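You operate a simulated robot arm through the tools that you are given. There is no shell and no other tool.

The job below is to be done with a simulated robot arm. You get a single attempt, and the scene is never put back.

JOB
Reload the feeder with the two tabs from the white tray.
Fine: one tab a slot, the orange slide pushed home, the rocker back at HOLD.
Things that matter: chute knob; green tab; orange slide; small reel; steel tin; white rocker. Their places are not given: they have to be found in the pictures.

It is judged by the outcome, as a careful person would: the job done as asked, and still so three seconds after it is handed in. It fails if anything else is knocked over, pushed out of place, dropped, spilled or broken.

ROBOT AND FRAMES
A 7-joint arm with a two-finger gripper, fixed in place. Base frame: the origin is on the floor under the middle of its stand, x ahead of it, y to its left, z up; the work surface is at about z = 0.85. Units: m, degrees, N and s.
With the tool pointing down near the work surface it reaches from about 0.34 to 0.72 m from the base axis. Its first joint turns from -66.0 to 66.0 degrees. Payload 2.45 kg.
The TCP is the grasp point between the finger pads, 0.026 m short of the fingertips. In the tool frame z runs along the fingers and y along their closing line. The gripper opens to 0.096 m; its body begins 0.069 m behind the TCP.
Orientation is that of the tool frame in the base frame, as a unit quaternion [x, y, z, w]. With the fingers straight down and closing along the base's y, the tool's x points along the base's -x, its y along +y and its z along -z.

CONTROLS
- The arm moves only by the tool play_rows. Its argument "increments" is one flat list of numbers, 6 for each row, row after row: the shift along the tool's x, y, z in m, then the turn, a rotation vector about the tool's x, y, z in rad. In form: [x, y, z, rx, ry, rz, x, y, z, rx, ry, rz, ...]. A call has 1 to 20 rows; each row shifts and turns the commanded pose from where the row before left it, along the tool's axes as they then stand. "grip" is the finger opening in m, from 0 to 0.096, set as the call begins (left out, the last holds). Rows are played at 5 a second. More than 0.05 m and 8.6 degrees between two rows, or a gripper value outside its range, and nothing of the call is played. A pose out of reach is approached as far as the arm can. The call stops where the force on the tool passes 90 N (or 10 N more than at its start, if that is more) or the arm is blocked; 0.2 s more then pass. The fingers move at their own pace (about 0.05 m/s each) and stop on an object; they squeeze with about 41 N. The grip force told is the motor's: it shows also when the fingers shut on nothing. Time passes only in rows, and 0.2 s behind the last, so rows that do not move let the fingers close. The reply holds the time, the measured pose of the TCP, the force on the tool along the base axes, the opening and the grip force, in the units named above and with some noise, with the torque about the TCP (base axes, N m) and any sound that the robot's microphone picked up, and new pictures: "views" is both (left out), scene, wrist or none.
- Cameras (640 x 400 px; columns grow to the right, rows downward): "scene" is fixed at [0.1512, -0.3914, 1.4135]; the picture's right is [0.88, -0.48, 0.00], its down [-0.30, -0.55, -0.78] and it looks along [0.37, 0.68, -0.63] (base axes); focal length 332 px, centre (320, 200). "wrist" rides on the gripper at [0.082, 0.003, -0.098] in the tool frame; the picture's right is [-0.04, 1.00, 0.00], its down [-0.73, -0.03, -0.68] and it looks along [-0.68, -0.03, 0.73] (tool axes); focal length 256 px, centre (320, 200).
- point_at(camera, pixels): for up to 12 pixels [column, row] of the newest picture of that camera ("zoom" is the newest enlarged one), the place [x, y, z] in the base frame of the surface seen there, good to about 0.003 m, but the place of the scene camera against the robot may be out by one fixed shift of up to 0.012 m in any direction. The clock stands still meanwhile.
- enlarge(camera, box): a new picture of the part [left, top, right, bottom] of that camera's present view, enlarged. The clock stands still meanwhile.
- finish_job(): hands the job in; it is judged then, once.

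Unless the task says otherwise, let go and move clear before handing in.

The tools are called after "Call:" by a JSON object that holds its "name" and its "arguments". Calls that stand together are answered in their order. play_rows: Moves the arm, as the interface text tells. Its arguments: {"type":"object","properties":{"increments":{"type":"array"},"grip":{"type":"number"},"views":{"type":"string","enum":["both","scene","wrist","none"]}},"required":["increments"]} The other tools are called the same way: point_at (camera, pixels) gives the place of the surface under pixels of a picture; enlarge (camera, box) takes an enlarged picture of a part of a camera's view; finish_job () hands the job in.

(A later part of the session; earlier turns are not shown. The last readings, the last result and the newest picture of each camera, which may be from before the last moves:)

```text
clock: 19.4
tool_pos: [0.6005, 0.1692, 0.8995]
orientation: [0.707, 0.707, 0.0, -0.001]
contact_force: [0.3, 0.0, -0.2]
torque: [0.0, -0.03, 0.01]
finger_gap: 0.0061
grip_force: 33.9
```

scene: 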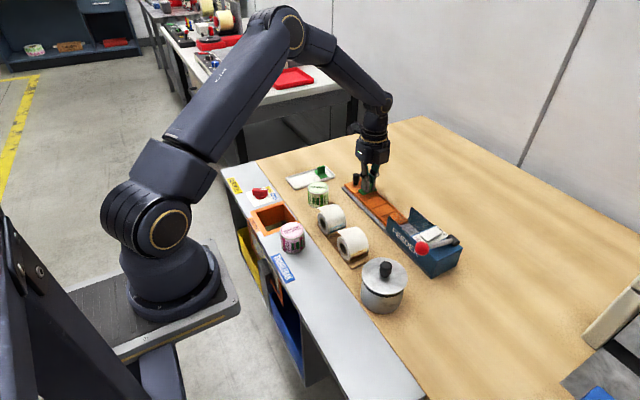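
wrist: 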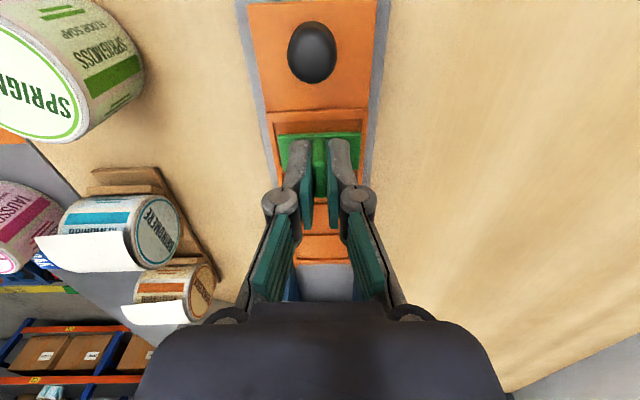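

No contact yet at z≈0.8995. I look at the state and continue in 1 mm steps.

Call:
{"name": "play_rows", "arguments": {"increments": [0, 0, 0.001, 0, 0, 0, 0, 0, 0, 0, 0, 0]}}

Call:
{"name": "enlarge", "arguments": {"camera": "scene", "box": [345, 165, 415, 215]}}

Call:
{"name": "enlarge", "arguments": {"camera": "wrist", "box": [260, 60, 380, 180]}}

```text
clock: 20.0
tool_pos: [0.5995, 0.1683, 0.8973]
orientation: [0.706, 0.708, 0.0, 0.0]
contact_force: [-0.8, -0.3, -1.0]
torque: [-0.02, -0.01, -0.02]
finger_gap: 0.0063
grip_force: 34.5
```

scene: 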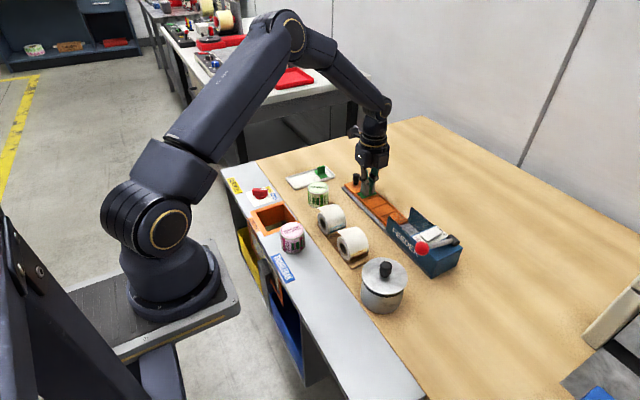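
wrist: 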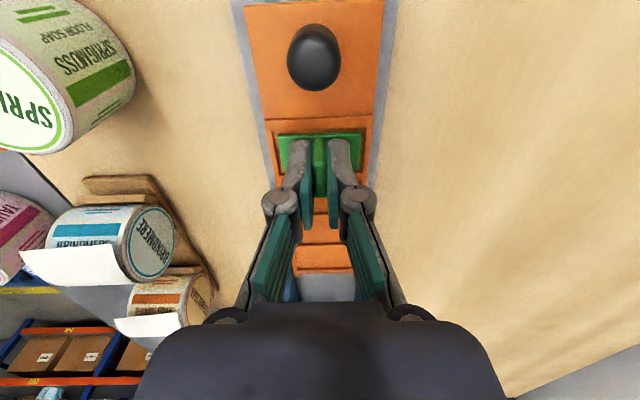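

```text
8.00 times, centred on (380, 190) of scene
```

zoom: 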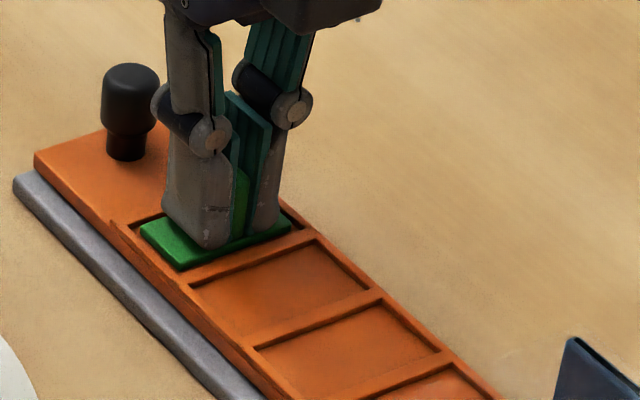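

```text
3.33 times, centred on (320, 120) of wrist
```

zoom: 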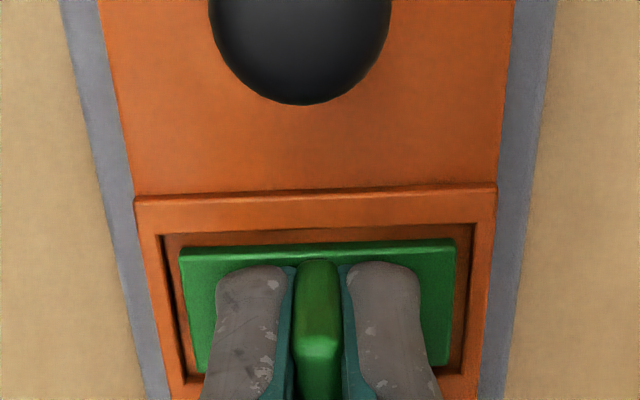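

The tab is nearly in the slot with even x gaps (columns 160→180 and 455→475). I check the y gaps.

Call:
{"name": "point_at", "arguments": {"camera": "zoom", "pixels": [[182, 262], [455, 250], [200, 368], [445, 362], [165, 240], [475, 230], [190, 372], [465, 375], [460, 370], [455, 376]]}}

Call:
{"name": "enlarge", "arguments": {"camera": "scene", "box": [355, 180, 391, 204]}}

```text
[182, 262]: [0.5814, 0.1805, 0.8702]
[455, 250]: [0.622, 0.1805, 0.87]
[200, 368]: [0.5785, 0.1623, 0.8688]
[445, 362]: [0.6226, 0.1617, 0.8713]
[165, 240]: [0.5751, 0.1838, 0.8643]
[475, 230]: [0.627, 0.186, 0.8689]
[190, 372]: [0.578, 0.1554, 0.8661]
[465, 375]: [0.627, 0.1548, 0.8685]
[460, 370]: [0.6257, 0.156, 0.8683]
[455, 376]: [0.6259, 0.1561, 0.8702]
```

```text
16.00 times, centred on (373, 192) of scene
```

zoom: 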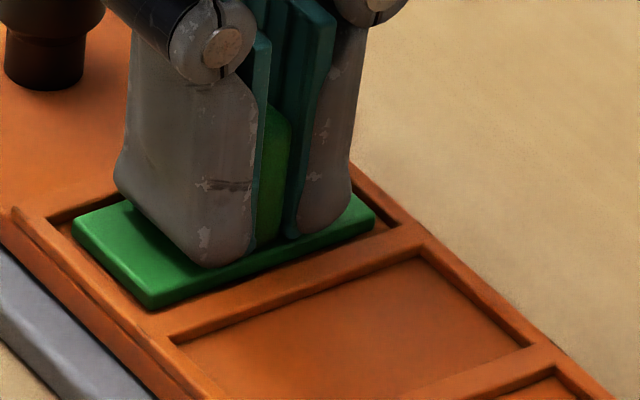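

The tab is about 1 mm toward −y from centre and 1–2 mm above the floor. I shift +1 mm in y and continue down.

Call:
{"name": "play_rows", "arguments": {"increments": [0.001, 0, 0, 0, 0, 0, 0, 0, 0.001, 0, 0, 0, 0, 0, 0, 0, 0, 0], "views": "none"}}

Call:
{"name": "play_rows", "arguments": {"increments": [0, 0, 0.001, 0, 0, 0, 0, 0, 0, 0, 0, 0], "views": "none"}}

```text
clock: 20.8
tool_pos: [0.601, 0.1694, 0.8972]
orientation: [0.706, 0.708, 0.0, 0.0]
contact_force: [-1.3, -0.3, 6.3]
torque: [0.01, 0.03, 0.01]
finger_gap: 0.0061
grip_force: 34.5
```

```text
clock: 21.4
tool_pos: [0.6001, 0.1695, 0.8972]
orientation: [0.707, 0.708, 0.001, 0.0]
contact_force: [-2.7, -1.5, 15.9]
torque: [-0.01, 0.12, 0.0]
finger_gap: 0.0061
grip_force: 34.2
```

Contact at 16 N shows the base is seated on the slot floor. I relax 1 mm and open the fingers.

Call:
{"name": "play_rows", "arguments": {"increments": [0, 0, -0.0012, 0, 0, 0, 0, 0, 0, 0, 0, 0], "views": "none"}}

Call:
{"name": "play_rows", "arguments": {"increments": [0, 0, 0, 0, 0, 0, 0, 0, 0, 0, 0, 0, 0, 0, 0, 0, 0, 0], "grip": 0.022}}

Call:
{"name": "enlarge", "arguments": {"camera": "scene", "box": [345, 165, 415, 215]}}

Call:
{"name": "enlarge", "arguments": {"camera": "wrist", "box": [260, 60, 380, 180]}}

```text
clock: 22.0
tool_pos: [0.6004, 0.1707, 0.8976]
orientation: [0.706, 0.708, 0.0, 0.001]
contact_force: [2.2, 0.1, 5.9]
torque: [0.02, -0.05, -0.01]
finger_gap: 0.0062
grip_force: 34.2
```

```text
clock: 22.8
tool_pos: [0.6009, 0.17, 0.8968]
orientation: [0.706, 0.708, -0.001, -0.001]
contact_force: [-0.4, -0.6, 0.6]
torque: [-0.01, -0.02, 0.02]
finger_gap: 0.0219
grip_force: 0.1
```

scene: 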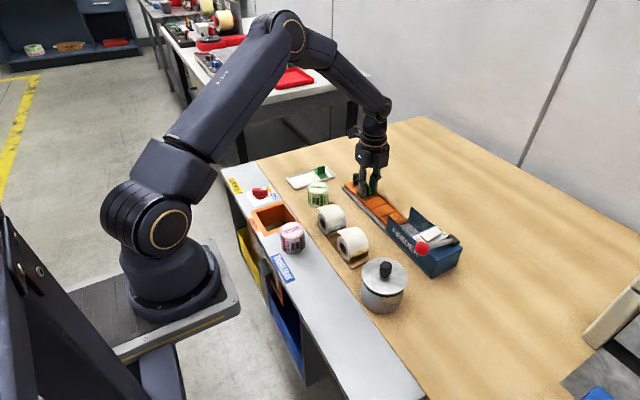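
wrist: 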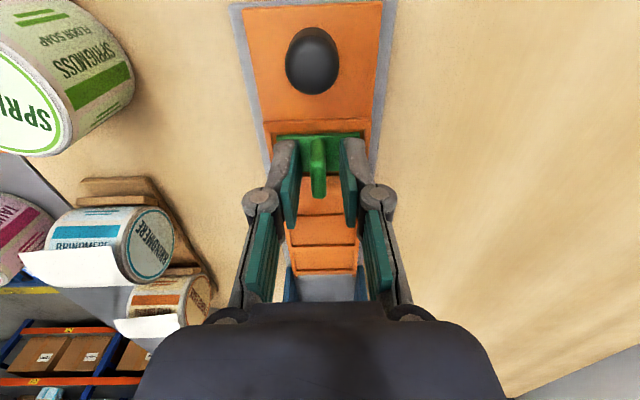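

```text
8.00 times, centred on (380, 190) of scene
```

zoom: 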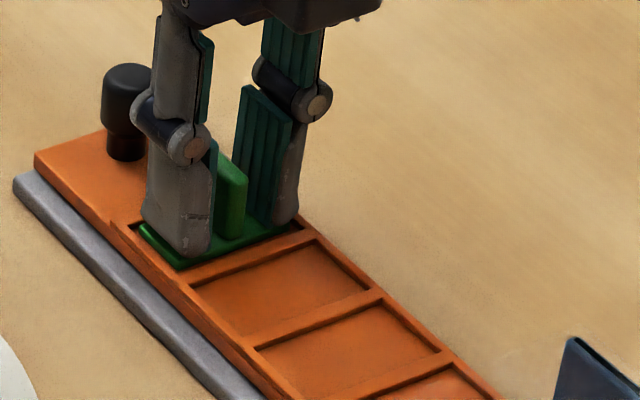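

```text
3.33 times, centred on (320, 120) of wrist
```

zoom: 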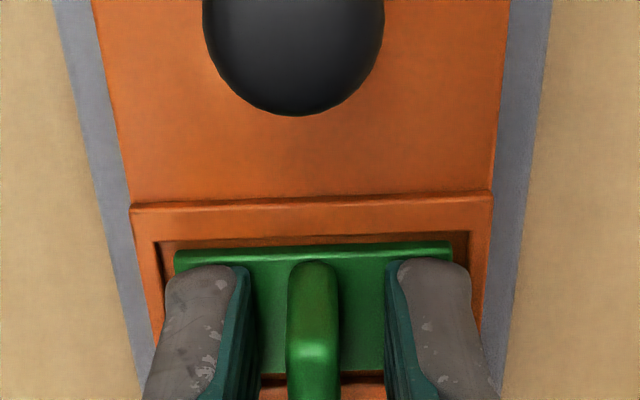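

Tab 1 stands upright in slot A. I rise clear, turn back, and move above tab 2.

Call:
{"name": "play_rows", "arguments": {"increments": [0, 0, -0.01, 0, 0, 0, 0, 0, -0.02, 0, 0, 0, 0, 0, -0.03, 0, 0, 0, 0, 0, -0.03, 0, 0, 0, 0, 0, -0.0133, 0, 0, 0, 0, 0, 0, 0, 0, -0.1428, 0, 0, 0, 0, 0, -0.1428, 0, 0, 0, 0, 0, -0.1428, 0, 0, 0, 0, 0, -0.1428, 0, 0, 0, 0, 0, -0.1428, 0, 0, 0, 0, 0, -0.1428, 0, 0, 0, 0, 0, -0.1428, 0, 0, 0, 0, 0, -0.1428, 0, 0, 0, 0, 0, -0.1428, 0, 0, 0, 0, 0, -0.1428, 0, 0, 0, 0, 0, -0.1428, 0.0136, 0.0389, 0, 0, 0, 0, 0.0136, 0.0389, 0, 0, 0, 0, 0.0136, 0.0389, 0, 0, 0, 0, 0.0136, 0.0389, 0, 0, 0, 0], "grip": 0.027}}

Call:
{"name": "enlarge", "arguments": {"camera": "scene", "box": [335, 165, 425, 235]}}

Call:
{"name": "enlarge", "arguments": {"camera": "wrist", "box": [240, 0, 400, 200]}}

```text
clock: 27.0
tool_pos: [0.5442, 0.326, 0.9974]
orientation: [0.0, 1.0, -0.001, 0.001]
contact_force: [-0.9, -0.1, -0.1]
torque: [-0.03, -0.03, -0.01]
finger_gap: 0.0268
grip_force: 0.1
```

scene: 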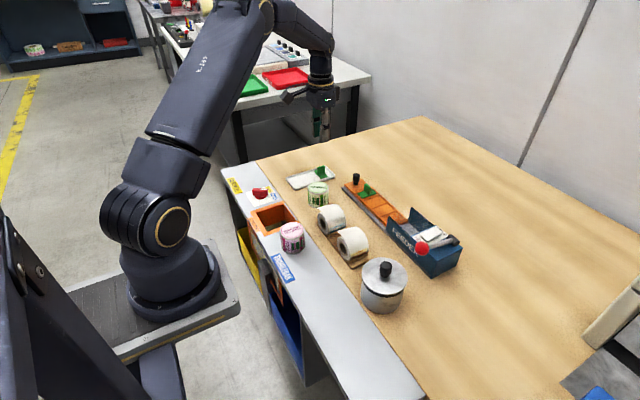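
wrist: 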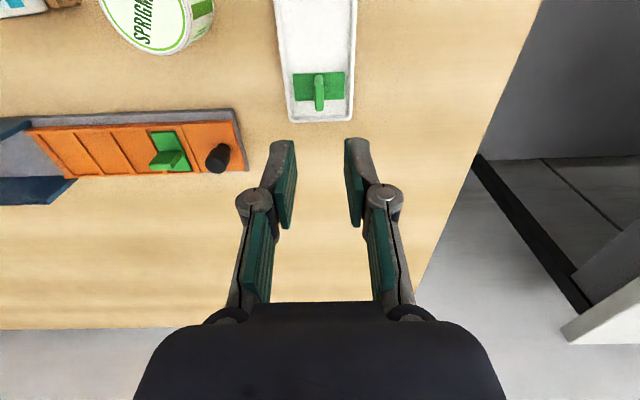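

```text
5.71 times, centred on (380, 200) of scene
```

zoom: 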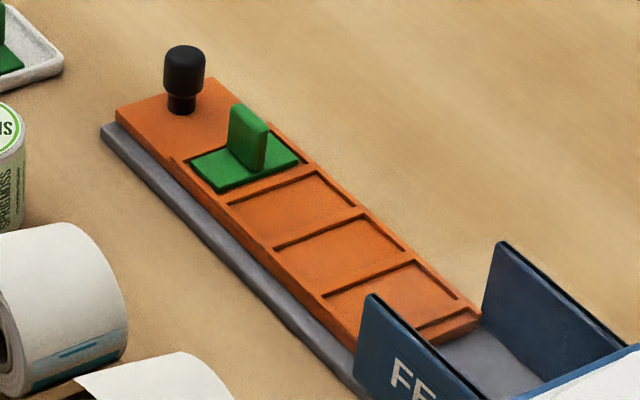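

```text
2.00 times, centred on (320, 100) of wrist
```

zoom: 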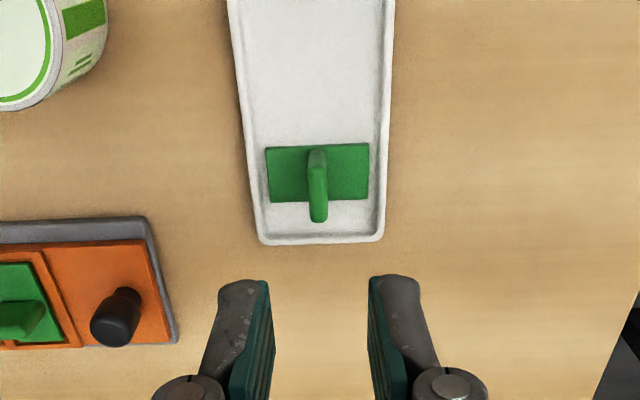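

Tab 1 is seated in slot A. Tab 2 sits undisturbed at (319,90) in the wrist view; I measure its corners.

Call:
{"name": "point_at", "arguments": {"camera": "zoom", "pixels": [[266, 149], [368, 145], [269, 202], [368, 198], [317, 160], [317, 175], [317, 200], [256, 200], [376, 195]]}}

```text
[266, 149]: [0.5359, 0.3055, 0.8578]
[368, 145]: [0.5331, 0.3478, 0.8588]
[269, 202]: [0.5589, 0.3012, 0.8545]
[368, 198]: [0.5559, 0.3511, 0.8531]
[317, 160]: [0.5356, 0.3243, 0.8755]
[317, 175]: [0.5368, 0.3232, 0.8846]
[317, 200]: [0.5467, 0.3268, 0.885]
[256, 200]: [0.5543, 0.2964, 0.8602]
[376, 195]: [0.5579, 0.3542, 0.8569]
```

Tab 2 is centred at about (0.5457, 0.3258), which matches the commanded TCP. I descend around its fin.

Call:
{"name": "play_rows", "arguments": {"increments": [0, 0, 0.03, 0, 0, 0, 0, 0, 0.03, 0, 0, 0, 0, 0, 0.025, 0, 0, 0, 0, 0, 0.0175, 0, 0, 0, 0, 0, 0.012, 0, 0, 0, 0, 0, 0, 0, 0, 0]}}

Call:
{"name": "enlarge", "arguments": {"camera": "scene", "box": [280, 155, 350, 200]}}

Call:
{"name": "enlarge", "arguments": {"camera": "wrist", "box": [240, 80, 400, 200]}}

```text
clock: 28.4
tool_pos: [0.544, 0.3256, 0.8857]
orientation: [-0.001, 1.0, 0.0, 0.0]
contact_force: [-0.5, 0.0, -0.4]
torque: [-0.01, 0.0, -0.01]
finger_gap: 0.0271
grip_force: 0.1
```

scene: 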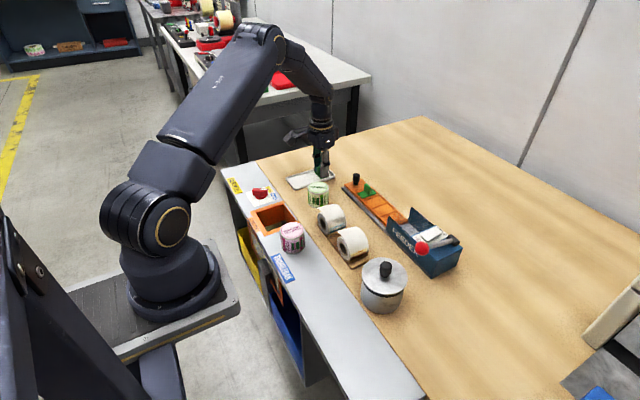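
wrist: 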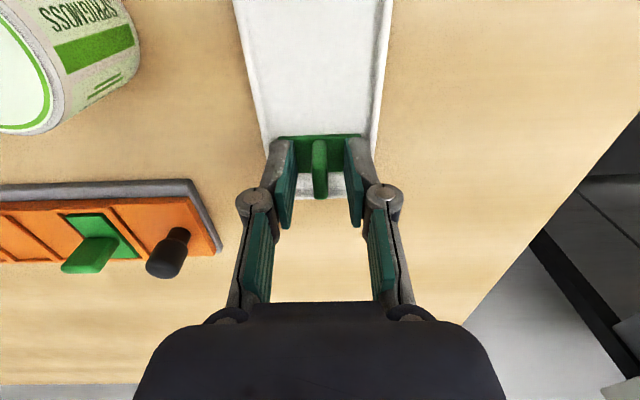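

```text
8.89 times, centred on (315, 178) of scene
```

zoom: 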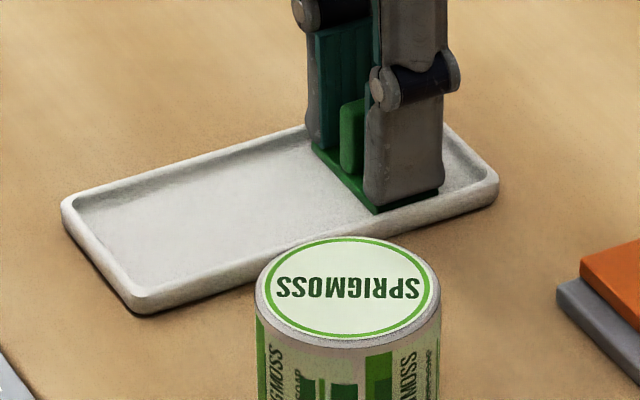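

```text
3.33 times, centred on (320, 140) of wrist
```

zoom: 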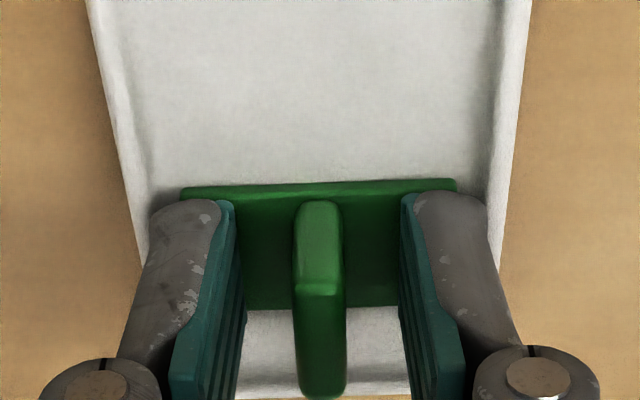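

The fingers straddle fin 2 evenly. I close and lift.

Call:
{"name": "play_rows", "arguments": {"increments": [0, 0, 0, 0, 0, 0, 0, 0, 0, 0, 0, 0, 0, 0, 0, 0, 0, 0, 0, 0, 0, 0, 0, 0], "grip": 0.0, "views": "none"}}

Call:
{"name": "play_rows", "arguments": {"increments": [0, 0, -0.01, 0, 0, 0, 0, 0, -0.015, 0, 0, 0, 0, 0, -0.03, 0, 0, 0, 0, 0, -0.03, 0, 0, 0, 0, 0, -0.03, 0, 0, 0]}}

Call:
{"name": "enlarge", "arguments": {"camera": "wrist", "box": [240, 60, 400, 200]}}

```text
clock: 29.4
tool_pos: [0.544, 0.3256, 0.885]
orientation: [0.0, 1.0, -0.001, 0.0]
contact_force: [-0.3, -0.3, 0.0]
torque: [0.03, 0.01, 0.02]
finger_gap: 0.0064
grip_force: 34.4
```

```text
clock: 30.6
tool_pos: [0.5448, 0.3248, 1.0003]
orientation: [0.0, 1.0, 0.001, 0.0]
contact_force: [-0.6, -1.2, 0.2]
torque: [-0.01, -0.01, -0.02]
finger_gap: 0.006
grip_force: 34.4
```

scene: 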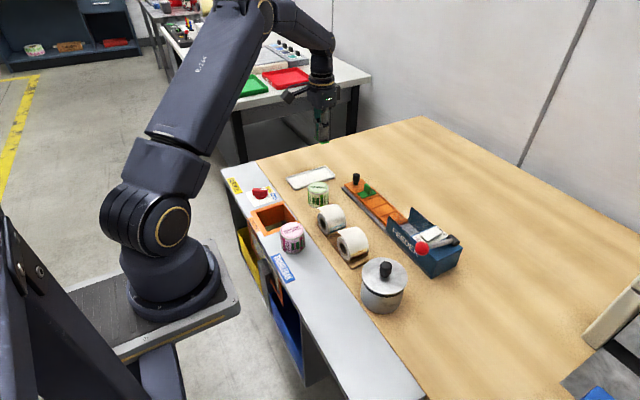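
wrist: 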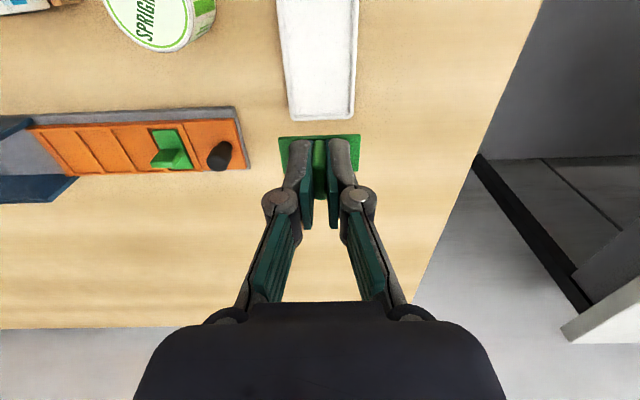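

```text
2.86 times, centred on (320, 130) of wrist
```

zoom: 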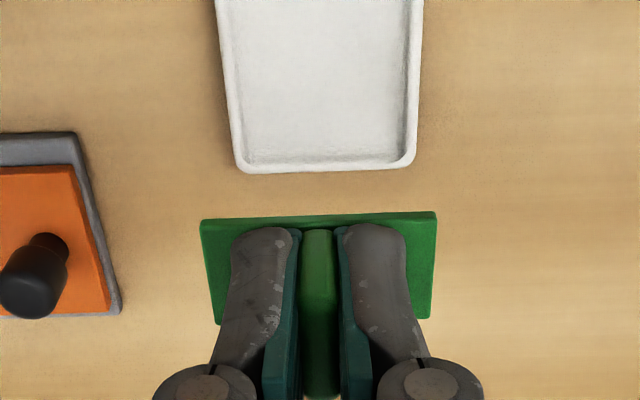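

Tab 2 is held squarely and the empty tray is undisturbed. I carry it above slot B (next to tab 1) and turn it 90°.

Call:
{"name": "play_rows", "arguments": {"increments": [-0.01088, -0.0381, 0, 0, 0, 0, -0.01088, -0.0381, 0, 0, 0, 0, -0.01088, -0.0381, 0, 0, 0, 0, -0.01088, -0.0381, 0, 0, 0, 0, -0.01088, -0.0381, 0, 0, 0, 0, 0, 0, 0, 0, 0, 0.1428, 0, 0, 0, 0, 0, 0.1428, 0, 0, 0, 0, 0, 0.1428, 0, 0, 0, 0, 0, 0.1428, 0, 0, 0, 0, 0, 0.1428, 0, 0, 0, 0, 0, 0.1428, 0, 0, 0, 0, 0, 0.1428, 0, 0, 0, 0, 0, 0.1428, 0, 0, 0, 0, 0, 0.1428, 0, 0, 0, 0, 0, 0.1428, 0, 0, 0, 0, 0, 0.1428, 0, 0, 0, 0, 0, 0]}}

Call:
{"name": "enlarge", "arguments": {"camera": "wrist", "box": [260, 60, 380, 160]}}

```text
clock: 34.2
tool_pos: [0.6001, 0.1354, 1.0007]
orientation: [0.708, 0.706, 0.0, 0.0]
contact_force: [-0.5, 0.8, 0.5]
torque: [-0.04, 0.02, -0.03]
finger_gap: 0.006
grip_force: 33.6
```

scene: 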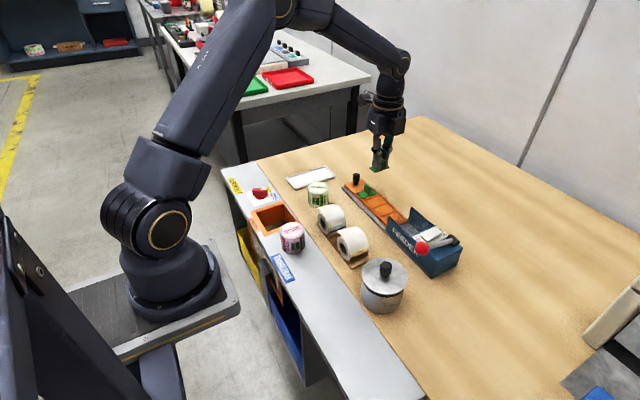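
wrist: 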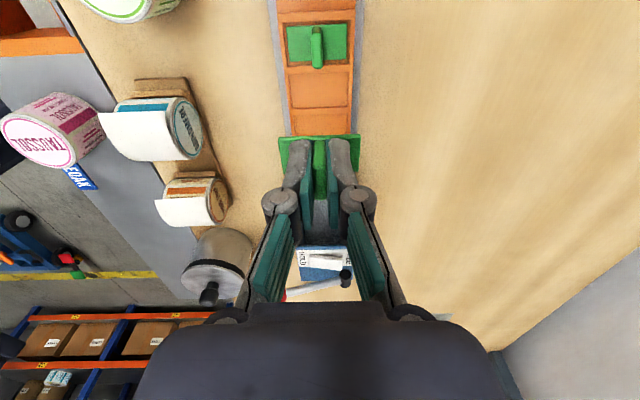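

```text
4.00 times, centred on (320, 110) of wrist
```

zoom: 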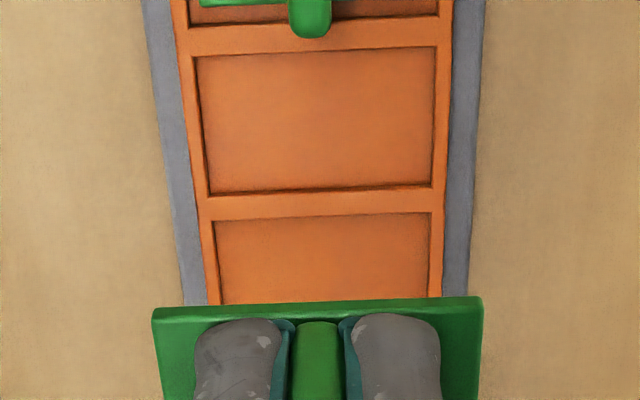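

Call:
{"name": "point_at", "arguments": {"camera": "zoom", "pixels": [[197, 60], [435, 50], [210, 195], [430, 188], [200, 64], [430, 56], [312, 36], [312, 202], [155, 316], [480, 304], [162, 385], [476, 380]]}}

```text
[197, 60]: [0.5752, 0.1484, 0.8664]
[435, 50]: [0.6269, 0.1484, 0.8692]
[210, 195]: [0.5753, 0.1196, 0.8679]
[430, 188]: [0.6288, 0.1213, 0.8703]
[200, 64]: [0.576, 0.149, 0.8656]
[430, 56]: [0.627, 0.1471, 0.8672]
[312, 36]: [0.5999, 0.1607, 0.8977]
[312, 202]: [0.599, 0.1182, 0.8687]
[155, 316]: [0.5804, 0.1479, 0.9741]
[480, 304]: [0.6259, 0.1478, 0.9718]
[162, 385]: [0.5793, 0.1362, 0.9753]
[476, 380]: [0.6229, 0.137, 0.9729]
```

Slot B is centred at about (0.6015, 0.1345) and the tab at about (0.603, 0.136). I correct by 1 mm each way and descend.

Call:
{"name": "play_rows", "arguments": {"increments": [-0.001, -0.001, 0, 0, 0, 0, 0, 0, 0.03, 0, 0, 0, 0, 0, 0.03, 0, 0, 0, 0, 0, 0.02, 0, 0, 0, 0, 0, 0.012, 0, 0, 0, 0, 0, 0.006, 0, 0, 0, 0, 0, 0, 0, 0, 0]}}

Call:
{"name": "enlarge", "arguments": {"camera": "scene", "box": [350, 175, 410, 215]}}

Call:
{"name": "enlarge", "arguments": {"camera": "wrist", "box": [260, 60, 380, 180]}}

```text
clock: 35.8
tool_pos: [0.5991, 0.1348, 0.9026]
orientation: [0.706, 0.708, 0.0, 0.0]
contact_force: [-0.3, -1.0, -0.1]
torque: [-0.04, -0.02, -0.01]
finger_gap: 0.0061
grip_force: 34.4
```

scene: 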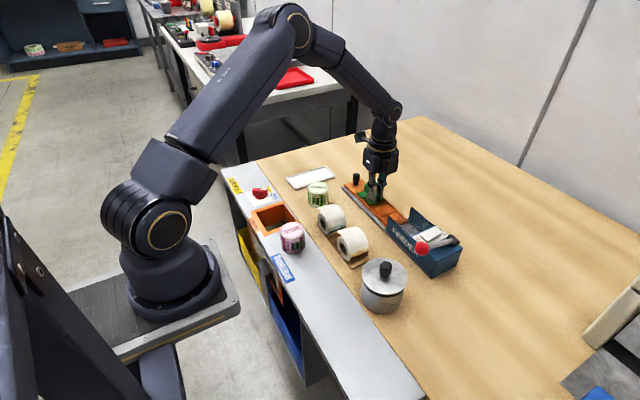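
wrist: 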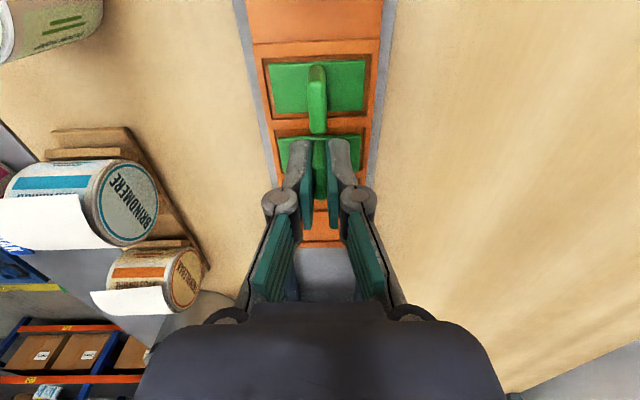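

```text
10.00 times, centred on (380, 195) of scene
```

zoom: 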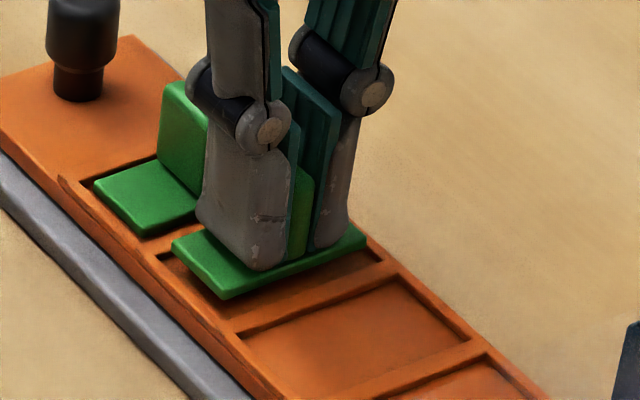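

```text
3.33 times, centred on (320, 120) of wrist
```

zoom: 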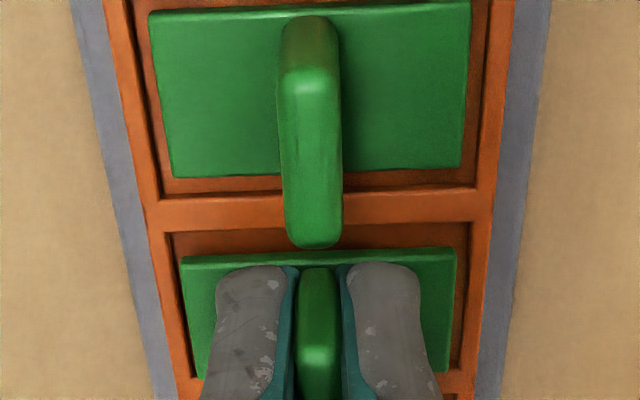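

Tab 2 is centred over slot B. I lower the last few millimetres with force checks.

Call:
{"name": "play_rows", "arguments": {"increments": [0, 0, 0.0025, 0, 0, 0, 0, 0, 0.0025, 0, 0, 0, 0, 0, 0, 0, 0, 0], "views": "none"}}

Call:
{"name": "play_rows", "arguments": {"increments": [0, 0, 0.001, 0, 0, 0, 0, 0, 0, 0, 0, 0], "views": "none"}}

Call:
{"name": "play_rows", "arguments": {"increments": [0, 0, 0.001, 0, 0, 0, 0, 0, 0, 0, 0, 0]}}

Call:
{"name": "enlarge", "arguments": {"camera": "scene", "box": [350, 175, 410, 215]}}

Call:
{"name": "enlarge", "arguments": {"camera": "wrist", "box": [260, 60, 380, 180]}}

```text
clock: 36.6
tool_pos: [0.5995, 0.1346, 0.897]
orientation: [0.706, 0.708, 0.001, 0.0]
contact_force: [-0.1, -0.1, 0.1]
torque: [-0.02, -0.01, 0.0]
finger_gap: 0.006
grip_force: 33.7
```

```text
clock: 37.2
tool_pos: [0.6001, 0.1352, 0.8972]
orientation: [0.706, 0.708, 0.0, 0.0]
contact_force: [-0.3, 0.4, 4.8]
torque: [-0.02, -0.01, -0.04]
finger_gap: 0.006
grip_force: 33.9
```

```text
clock: 37.8
tool_pos: [0.5991, 0.1344, 0.8966]
orientation: [0.706, 0.708, 0.0, 0.0]
contact_force: [0.1, 0.8, 11.9]
torque: [0.0, 0.03, 0.03]
finger_gap: 0.0061
grip_force: 34.3
```

scene: 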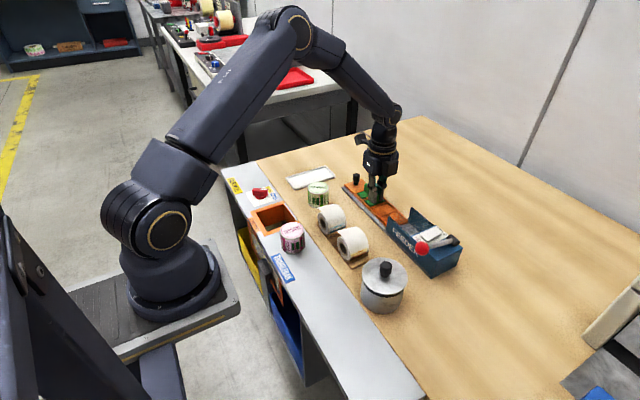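
wrist: 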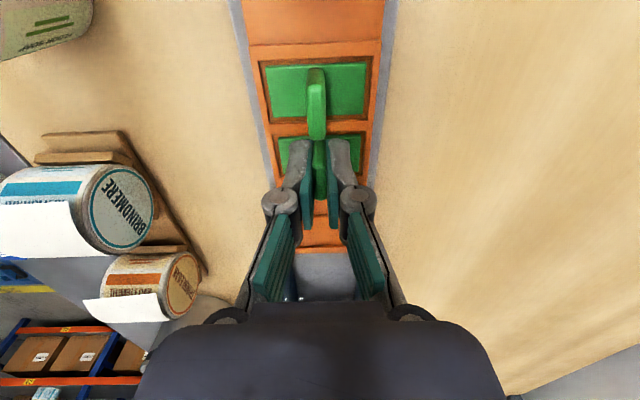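

```text
10.00 times, centred on (380, 195) of scene
```

zoom: 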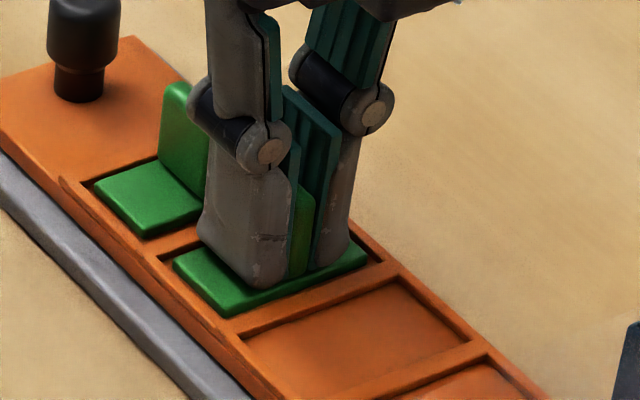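

```text
3.33 times, centred on (320, 120) of wrist
```

zoom: 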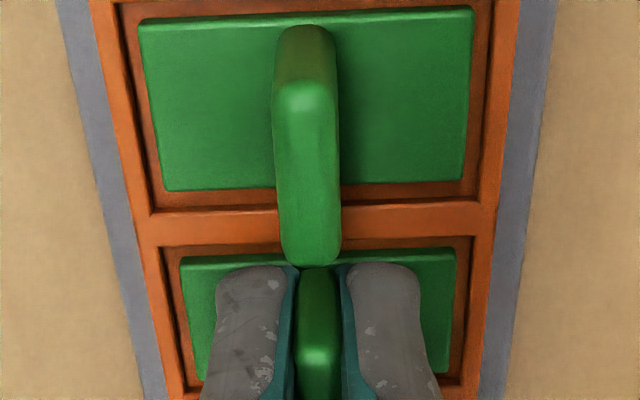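

Tab 2 is seated in slot B with 12 N contact. I relax, open and lift clear.

Call:
{"name": "play_rows", "arguments": {"increments": [0, 0, -0.001, 0, 0, 0, 0, 0, 0, 0, 0, 0], "views": "none"}}

Call:
{"name": "play_rows", "arguments": {"increments": [0, 0, 0, 0, 0, 0, 0, 0, 0, 0, 0, 0, 0, 0, 0, 0, 0, 0], "grip": 0.022, "views": "none"}}

Call:
{"name": "play_rows", "arguments": {"increments": [0, 0, -0.01, 0, 0, 0, 0, 0, -0.02, 0, 0, 0, 0, 0, -0.03, 0, 0, 0, 0, 0, -0.04, 0, 0, 0, 0, 0, -0.05, 0, 0, 0, 0, 0, 0, 0, 0, 0]}}

Call:
{"name": "enlarge", "arguments": {"camera": "scene", "box": [345, 165, 425, 225]}}

Call:
{"name": "enlarge", "arguments": {"camera": "wrist", "box": [260, 100, 380, 280]}}

```text
clock: 38.4
tool_pos: [0.5986, 0.1333, 0.8965]
orientation: [0.706, 0.708, 0.0, 0.0]
contact_force: [2.8, 0.1, 5.3]
torque: [0.03, -0.02, 0.01]
finger_gap: 0.0061
grip_force: 34.3
```

```text
clock: 39.2
tool_pos: [0.5985, 0.1339, 0.896]
orientation: [0.706, 0.708, 0.0, 0.0]
contact_force: [0.9, 0.3, 0.5]
torque: [0.0, 0.01, 0.04]
finger_gap: 0.0216
grip_force: 0.0
```

```text
clock: 40.6
tool_pos: [0.5969, 0.1342, 1.0475]
orientation: [0.707, 0.708, 0.0, 0.0]
contact_force: [0.6, -0.2, -0.4]
torque: [-0.02, -0.02, 0.01]
finger_gap: 0.022
grip_force: 0.0
```

scene: 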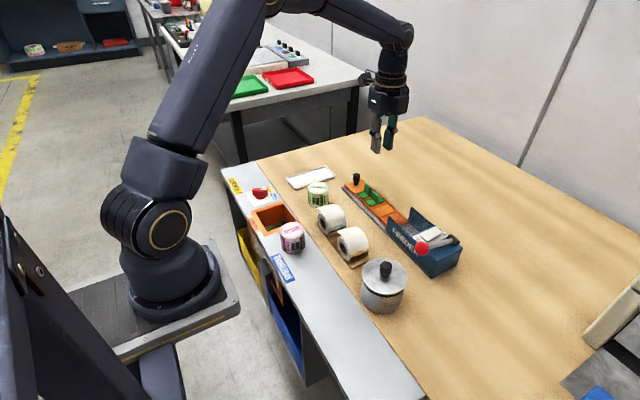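
wrist: 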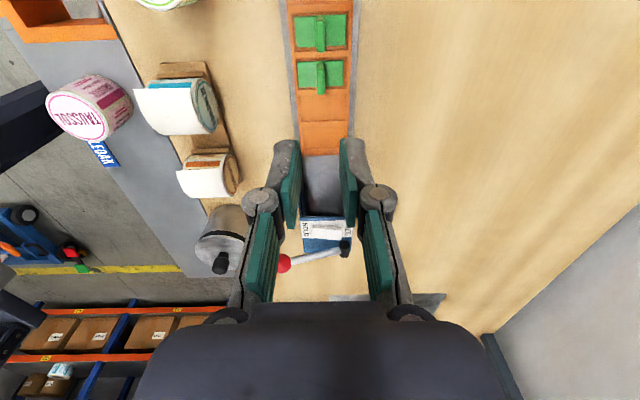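

```text
6.67 times, centred on (385, 195) of scene
```

zoom: 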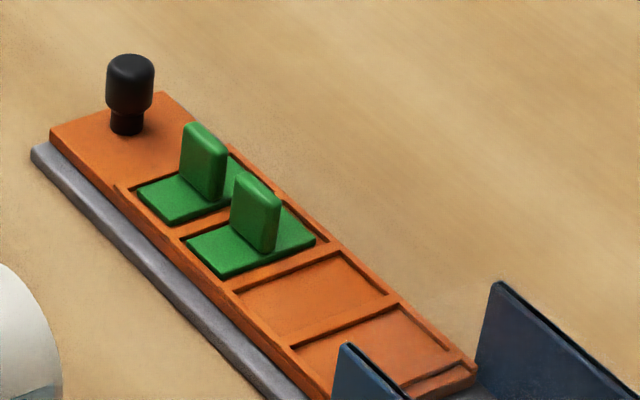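

```text
2.22 times, centred on (320, 190) of wrist
```

zoom: 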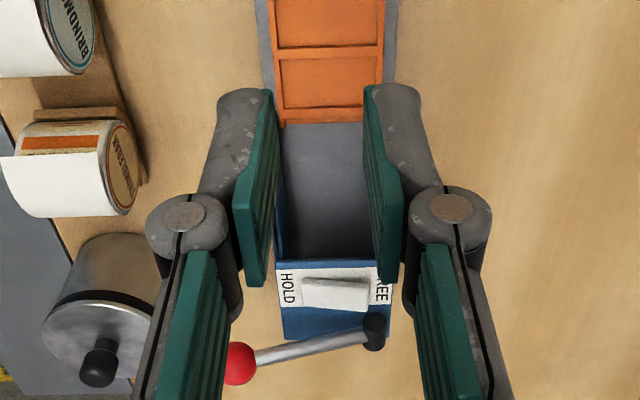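

Both tabs sit flat in slots A and B. Now I move toward the feeder with open fingers to look closely at the rocker.

Call:
{"name": "play_rows", "arguments": {"increments": [-0.035, 0, 0, 0, 0, 0, -0.035, 0, 0, 0, 0, 0, -0.034, 0, 0, 0, 0, 0, 0, 0, 0, 0, 0, 0], "grip": 0.096}}

Call:
{"name": "enlarge", "arguments": {"camera": "wrist", "box": [270, 60, 390, 180]}}

Call:
{"name": "enlarge", "arguments": {"camera": "scene", "box": [400, 210, 470, 260]}}

```text
clock: 41.6
tool_pos: [0.6002, 0.0316, 1.0472]
orientation: [0.707, 0.708, 0.001, -0.001]
contact_force: [0.6, 0.3, 0.5]
torque: [-0.04, -0.02, 0.02]
finger_gap: 0.0959
grip_force: 0.1
```

scene: 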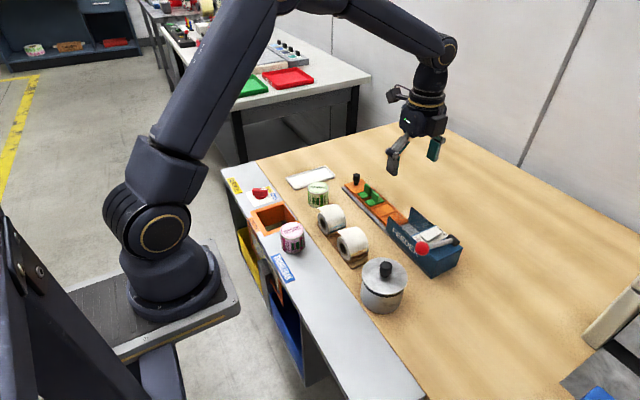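
wrist: 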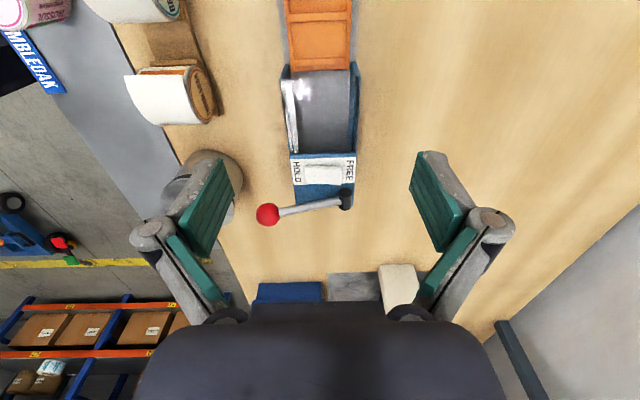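

```text
3.33 times, centred on (330, 120) of wrist
```

zoom: 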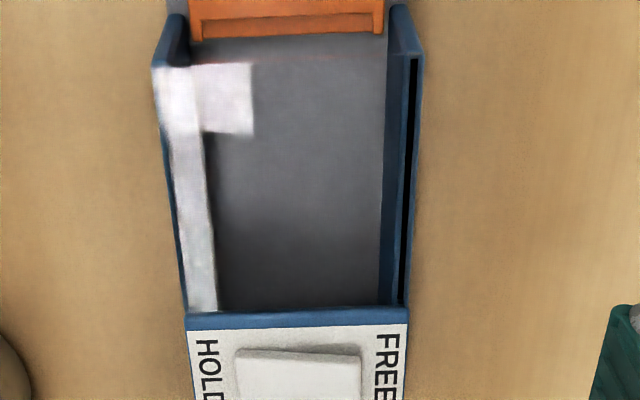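

```text
8.00 times, centred on (435, 235) of scene
```

zoom: 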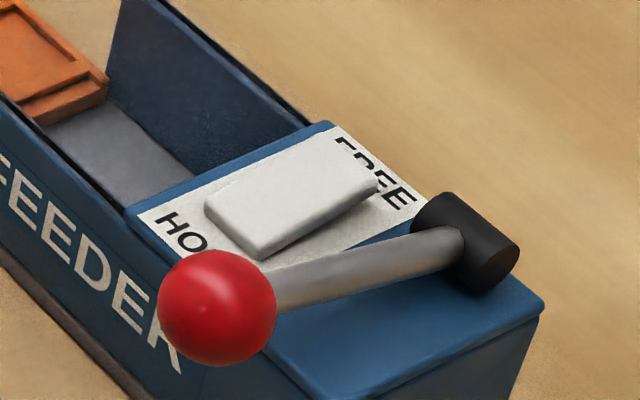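

There is a bright rectangular glare at zoom (210,100) near the left wall, possibly a clear cover between the walls. I zoom in there and on the rocker.

Call:
{"name": "enlarge", "arguments": {"camera": "wrist", "box": [275, 55, 365, 165]}}

Call:
{"name": "enlarge", "arguments": {"camera": "wrist", "box": [280, 140, 365, 220]}}

```text
3.64 times, centred on (320, 110) of wrist
```

zoom: 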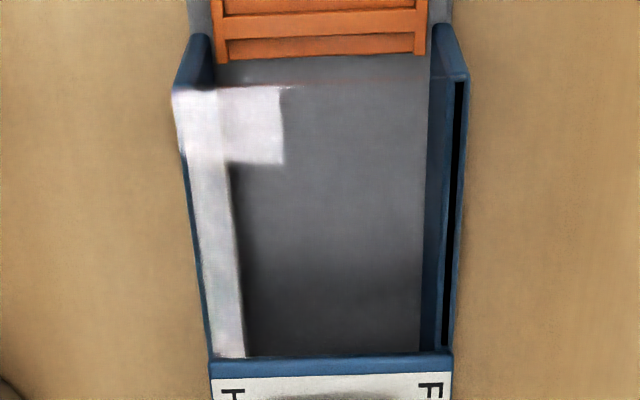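

```text
5.00 times, centred on (322, 180) of wrist
```

zoom: 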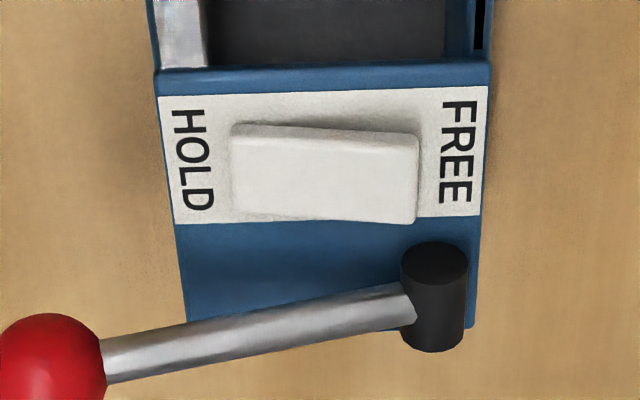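

It does look like a clear cover over the channel, so the fins must pass under it seated flat. I measure the rocker, lever and cover height.

Call:
{"name": "point_at", "arguments": {"camera": "zoom", "pixels": [[240, 135], [235, 205], [410, 140], [408, 205], [390, 170], [250, 170], [325, 170], [435, 262], [400, 300], [150, 350], [50, 345], [460, 150]]}}

Call:
{"name": "enlarge", "arguments": {"camera": "scene", "box": [385, 195, 445, 255]}}

```text
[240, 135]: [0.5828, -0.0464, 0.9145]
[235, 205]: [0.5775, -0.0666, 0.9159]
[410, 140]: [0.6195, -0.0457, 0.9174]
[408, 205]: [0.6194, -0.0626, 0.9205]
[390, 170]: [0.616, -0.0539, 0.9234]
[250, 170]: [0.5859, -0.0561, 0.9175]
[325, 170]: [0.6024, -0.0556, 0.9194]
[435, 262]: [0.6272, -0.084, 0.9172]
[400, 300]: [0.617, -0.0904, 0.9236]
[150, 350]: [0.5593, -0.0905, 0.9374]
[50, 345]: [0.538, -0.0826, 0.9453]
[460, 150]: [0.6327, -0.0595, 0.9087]
```

```text
6.67 times, centred on (415, 225) of scene
```

zoom: 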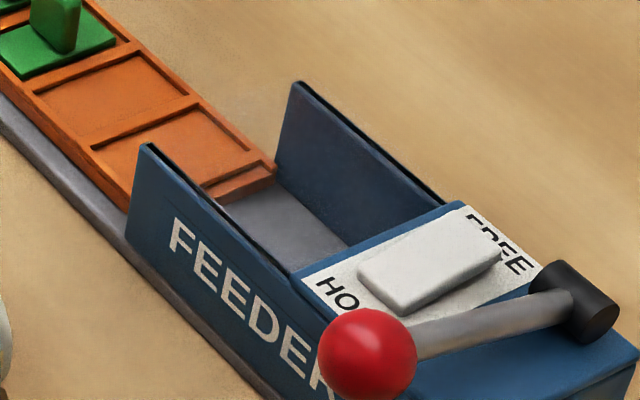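

The rocker spans x 0.580–0.6205, y −0.044…−0.067, with FREE end high (z≈0.923) and HOLD end low (z≈0.915), so it is at HOLD now. I close the fingers and move above the FREE end, staying clear of the red lever at y≈−0.09.

Call:
{"name": "play_rows", "arguments": {"increments": [0, 0, 0, 0, 0, 0, 0, 0, 0, 0, 0, 0, 0, 0, 0, 0, 0, 0, -0.0415, 0.0118, 0, 0, 0, 0, -0.0415, 0.0118, 0, 0, 0, 0, 0, 0, 0.03, 0, 0, 0, 0, 0, 0.03, 0, 0, 0, 0, 0, 0.022, 0, 0, 0, 0, 0, 0, 0, 0, 0], "grip": 0.0}}

Call:
{"name": "enlarge", "arguments": {"camera": "scene", "box": [400, 195, 480, 265]}}

Call:
{"name": "enlarge", "arguments": {"camera": "wrist", "box": [240, 60, 400, 220]}}

```text
clock: 43.6
tool_pos: [0.6226, -0.0524, 0.9642]
orientation: [0.707, 0.707, 0.0, 0.0]
contact_force: [0.1, -0.5, 0.5]
torque: [0.0, 0.0, -0.02]
finger_gap: 0.0001
grip_force: 28.8
```

scene: 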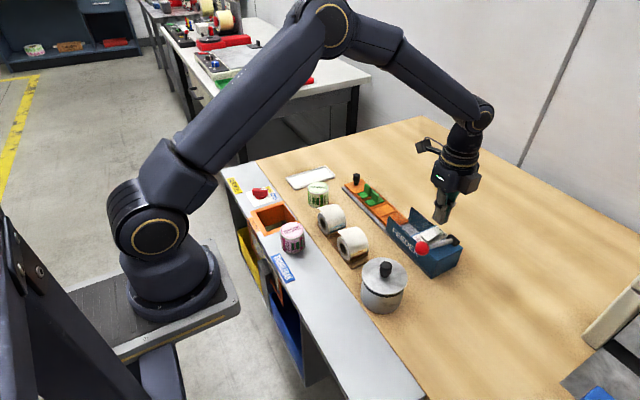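
wrist: 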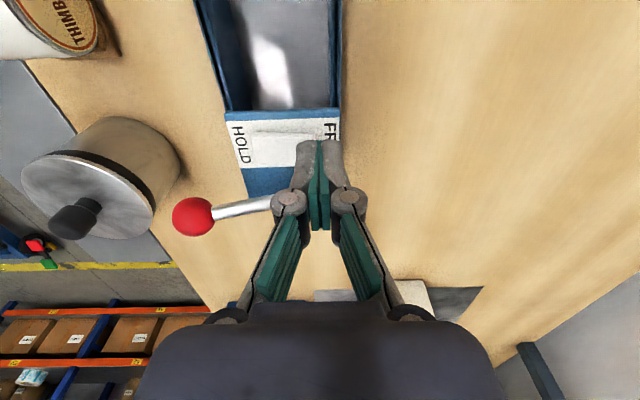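

```text
5.71 times, centred on (440, 230) of scene
```

zoom: 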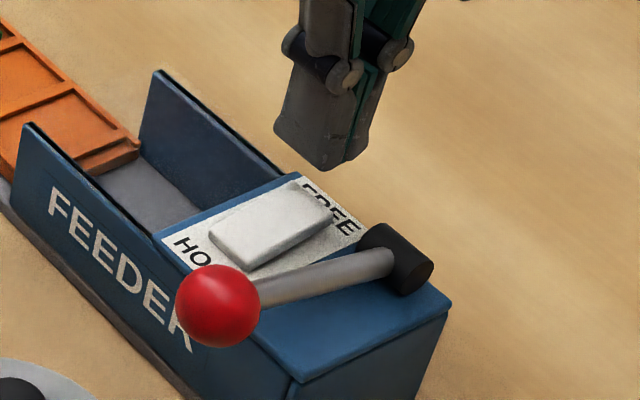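

```text
2.50 times, centred on (320, 140) of wrist
```

zoom: 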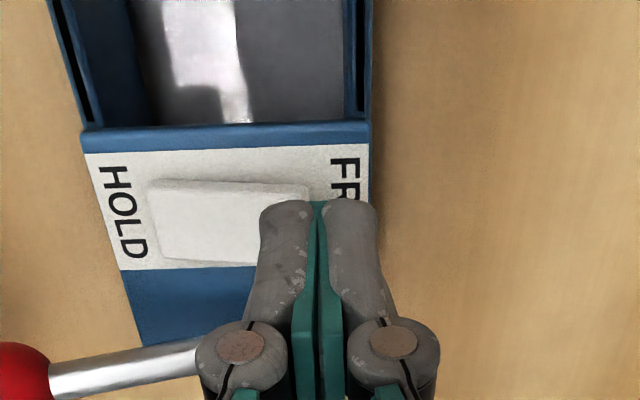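

The fingertips hover above the FREE end, clear of the lever. I press down gradually, watching force and sound.

Call:
{"name": "play_rows", "arguments": {"increments": [0, 0, 0.007, 0, 0, 0, 0, 0, 0.005, 0, 0, 0, 0, 0, 0.002, 0, 0, 0, 0, 0, 0.002, 0, 0, 0, 0, 0, 0, 0, 0, 0], "views": "scene"}}

Call:
{"name": "enlarge", "arguments": {"camera": "scene", "box": [400, 195, 480, 265]}}

```text
clock: 44.8
tool_pos: [0.6245, -0.052, 0.9477]
orientation: [0.707, 0.708, 0.0, 0.0]
contact_force: [0.3, 0.7, -0.6]
torque: [-0.02, -0.02, 0.0]
finger_gap: 0.0
grip_force: 28.7
```

scene: 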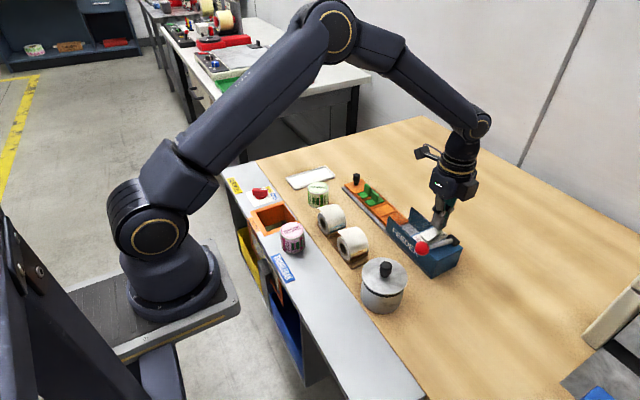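

```text
5.71 times, centred on (440, 230) of scene
```

zoom: 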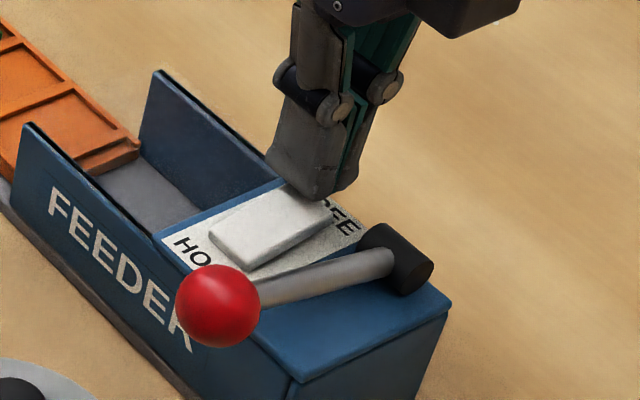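

Not in contact yet, though the fingertips look very near the rocker. I continue in 1.5 mm steps.

Call:
{"name": "play_rows", "arguments": {"increments": [0, 0, 0.0015, 0, 0, 0, 0, 0, 0.0015, 0, 0, 0, 0, 0, 0, 0, 0, 0], "views": "none"}}

Call:
{"name": "play_rows", "arguments": {"increments": [0, 0, 0.0015, 0, 0, 0, 0, 0, 0.0015, 0, 0, 0, 0, 0, 0, 0, 0, 0], "views": "scene"}}

Call:
{"name": "enlarge", "arguments": {"camera": "scene", "box": [400, 195, 480, 265]}}

```text
clock: 45.6
tool_pos: [0.6244, -0.0503, 0.9457]
orientation: [0.706, 0.708, 0.0, -0.001]
contact_force: [-0.1, 0.3, -0.1]
torque: [-0.02, 0.02, 0.02]
finger_gap: 0.0
grip_force: 28.5
```

```text
clock: 46.4
tool_pos: [0.6222, -0.0526, 0.9415]
orientation: [0.706, 0.708, 0.0, 0.0]
contact_force: [0.7, -0.3, 0.3]
torque: [-0.02, -0.01, 0.02]
finger_gap: 0.0
grip_force: 28.9
```

scene: 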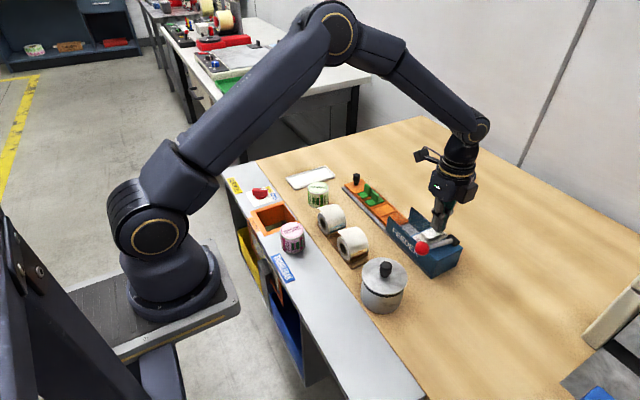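

```text
5.71 times, centred on (440, 230) of scene
```

zoom: 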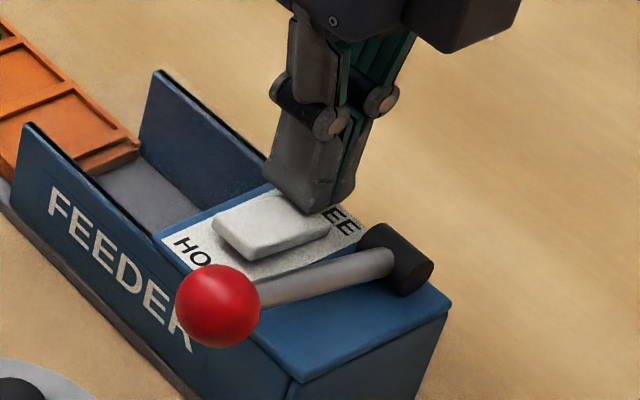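

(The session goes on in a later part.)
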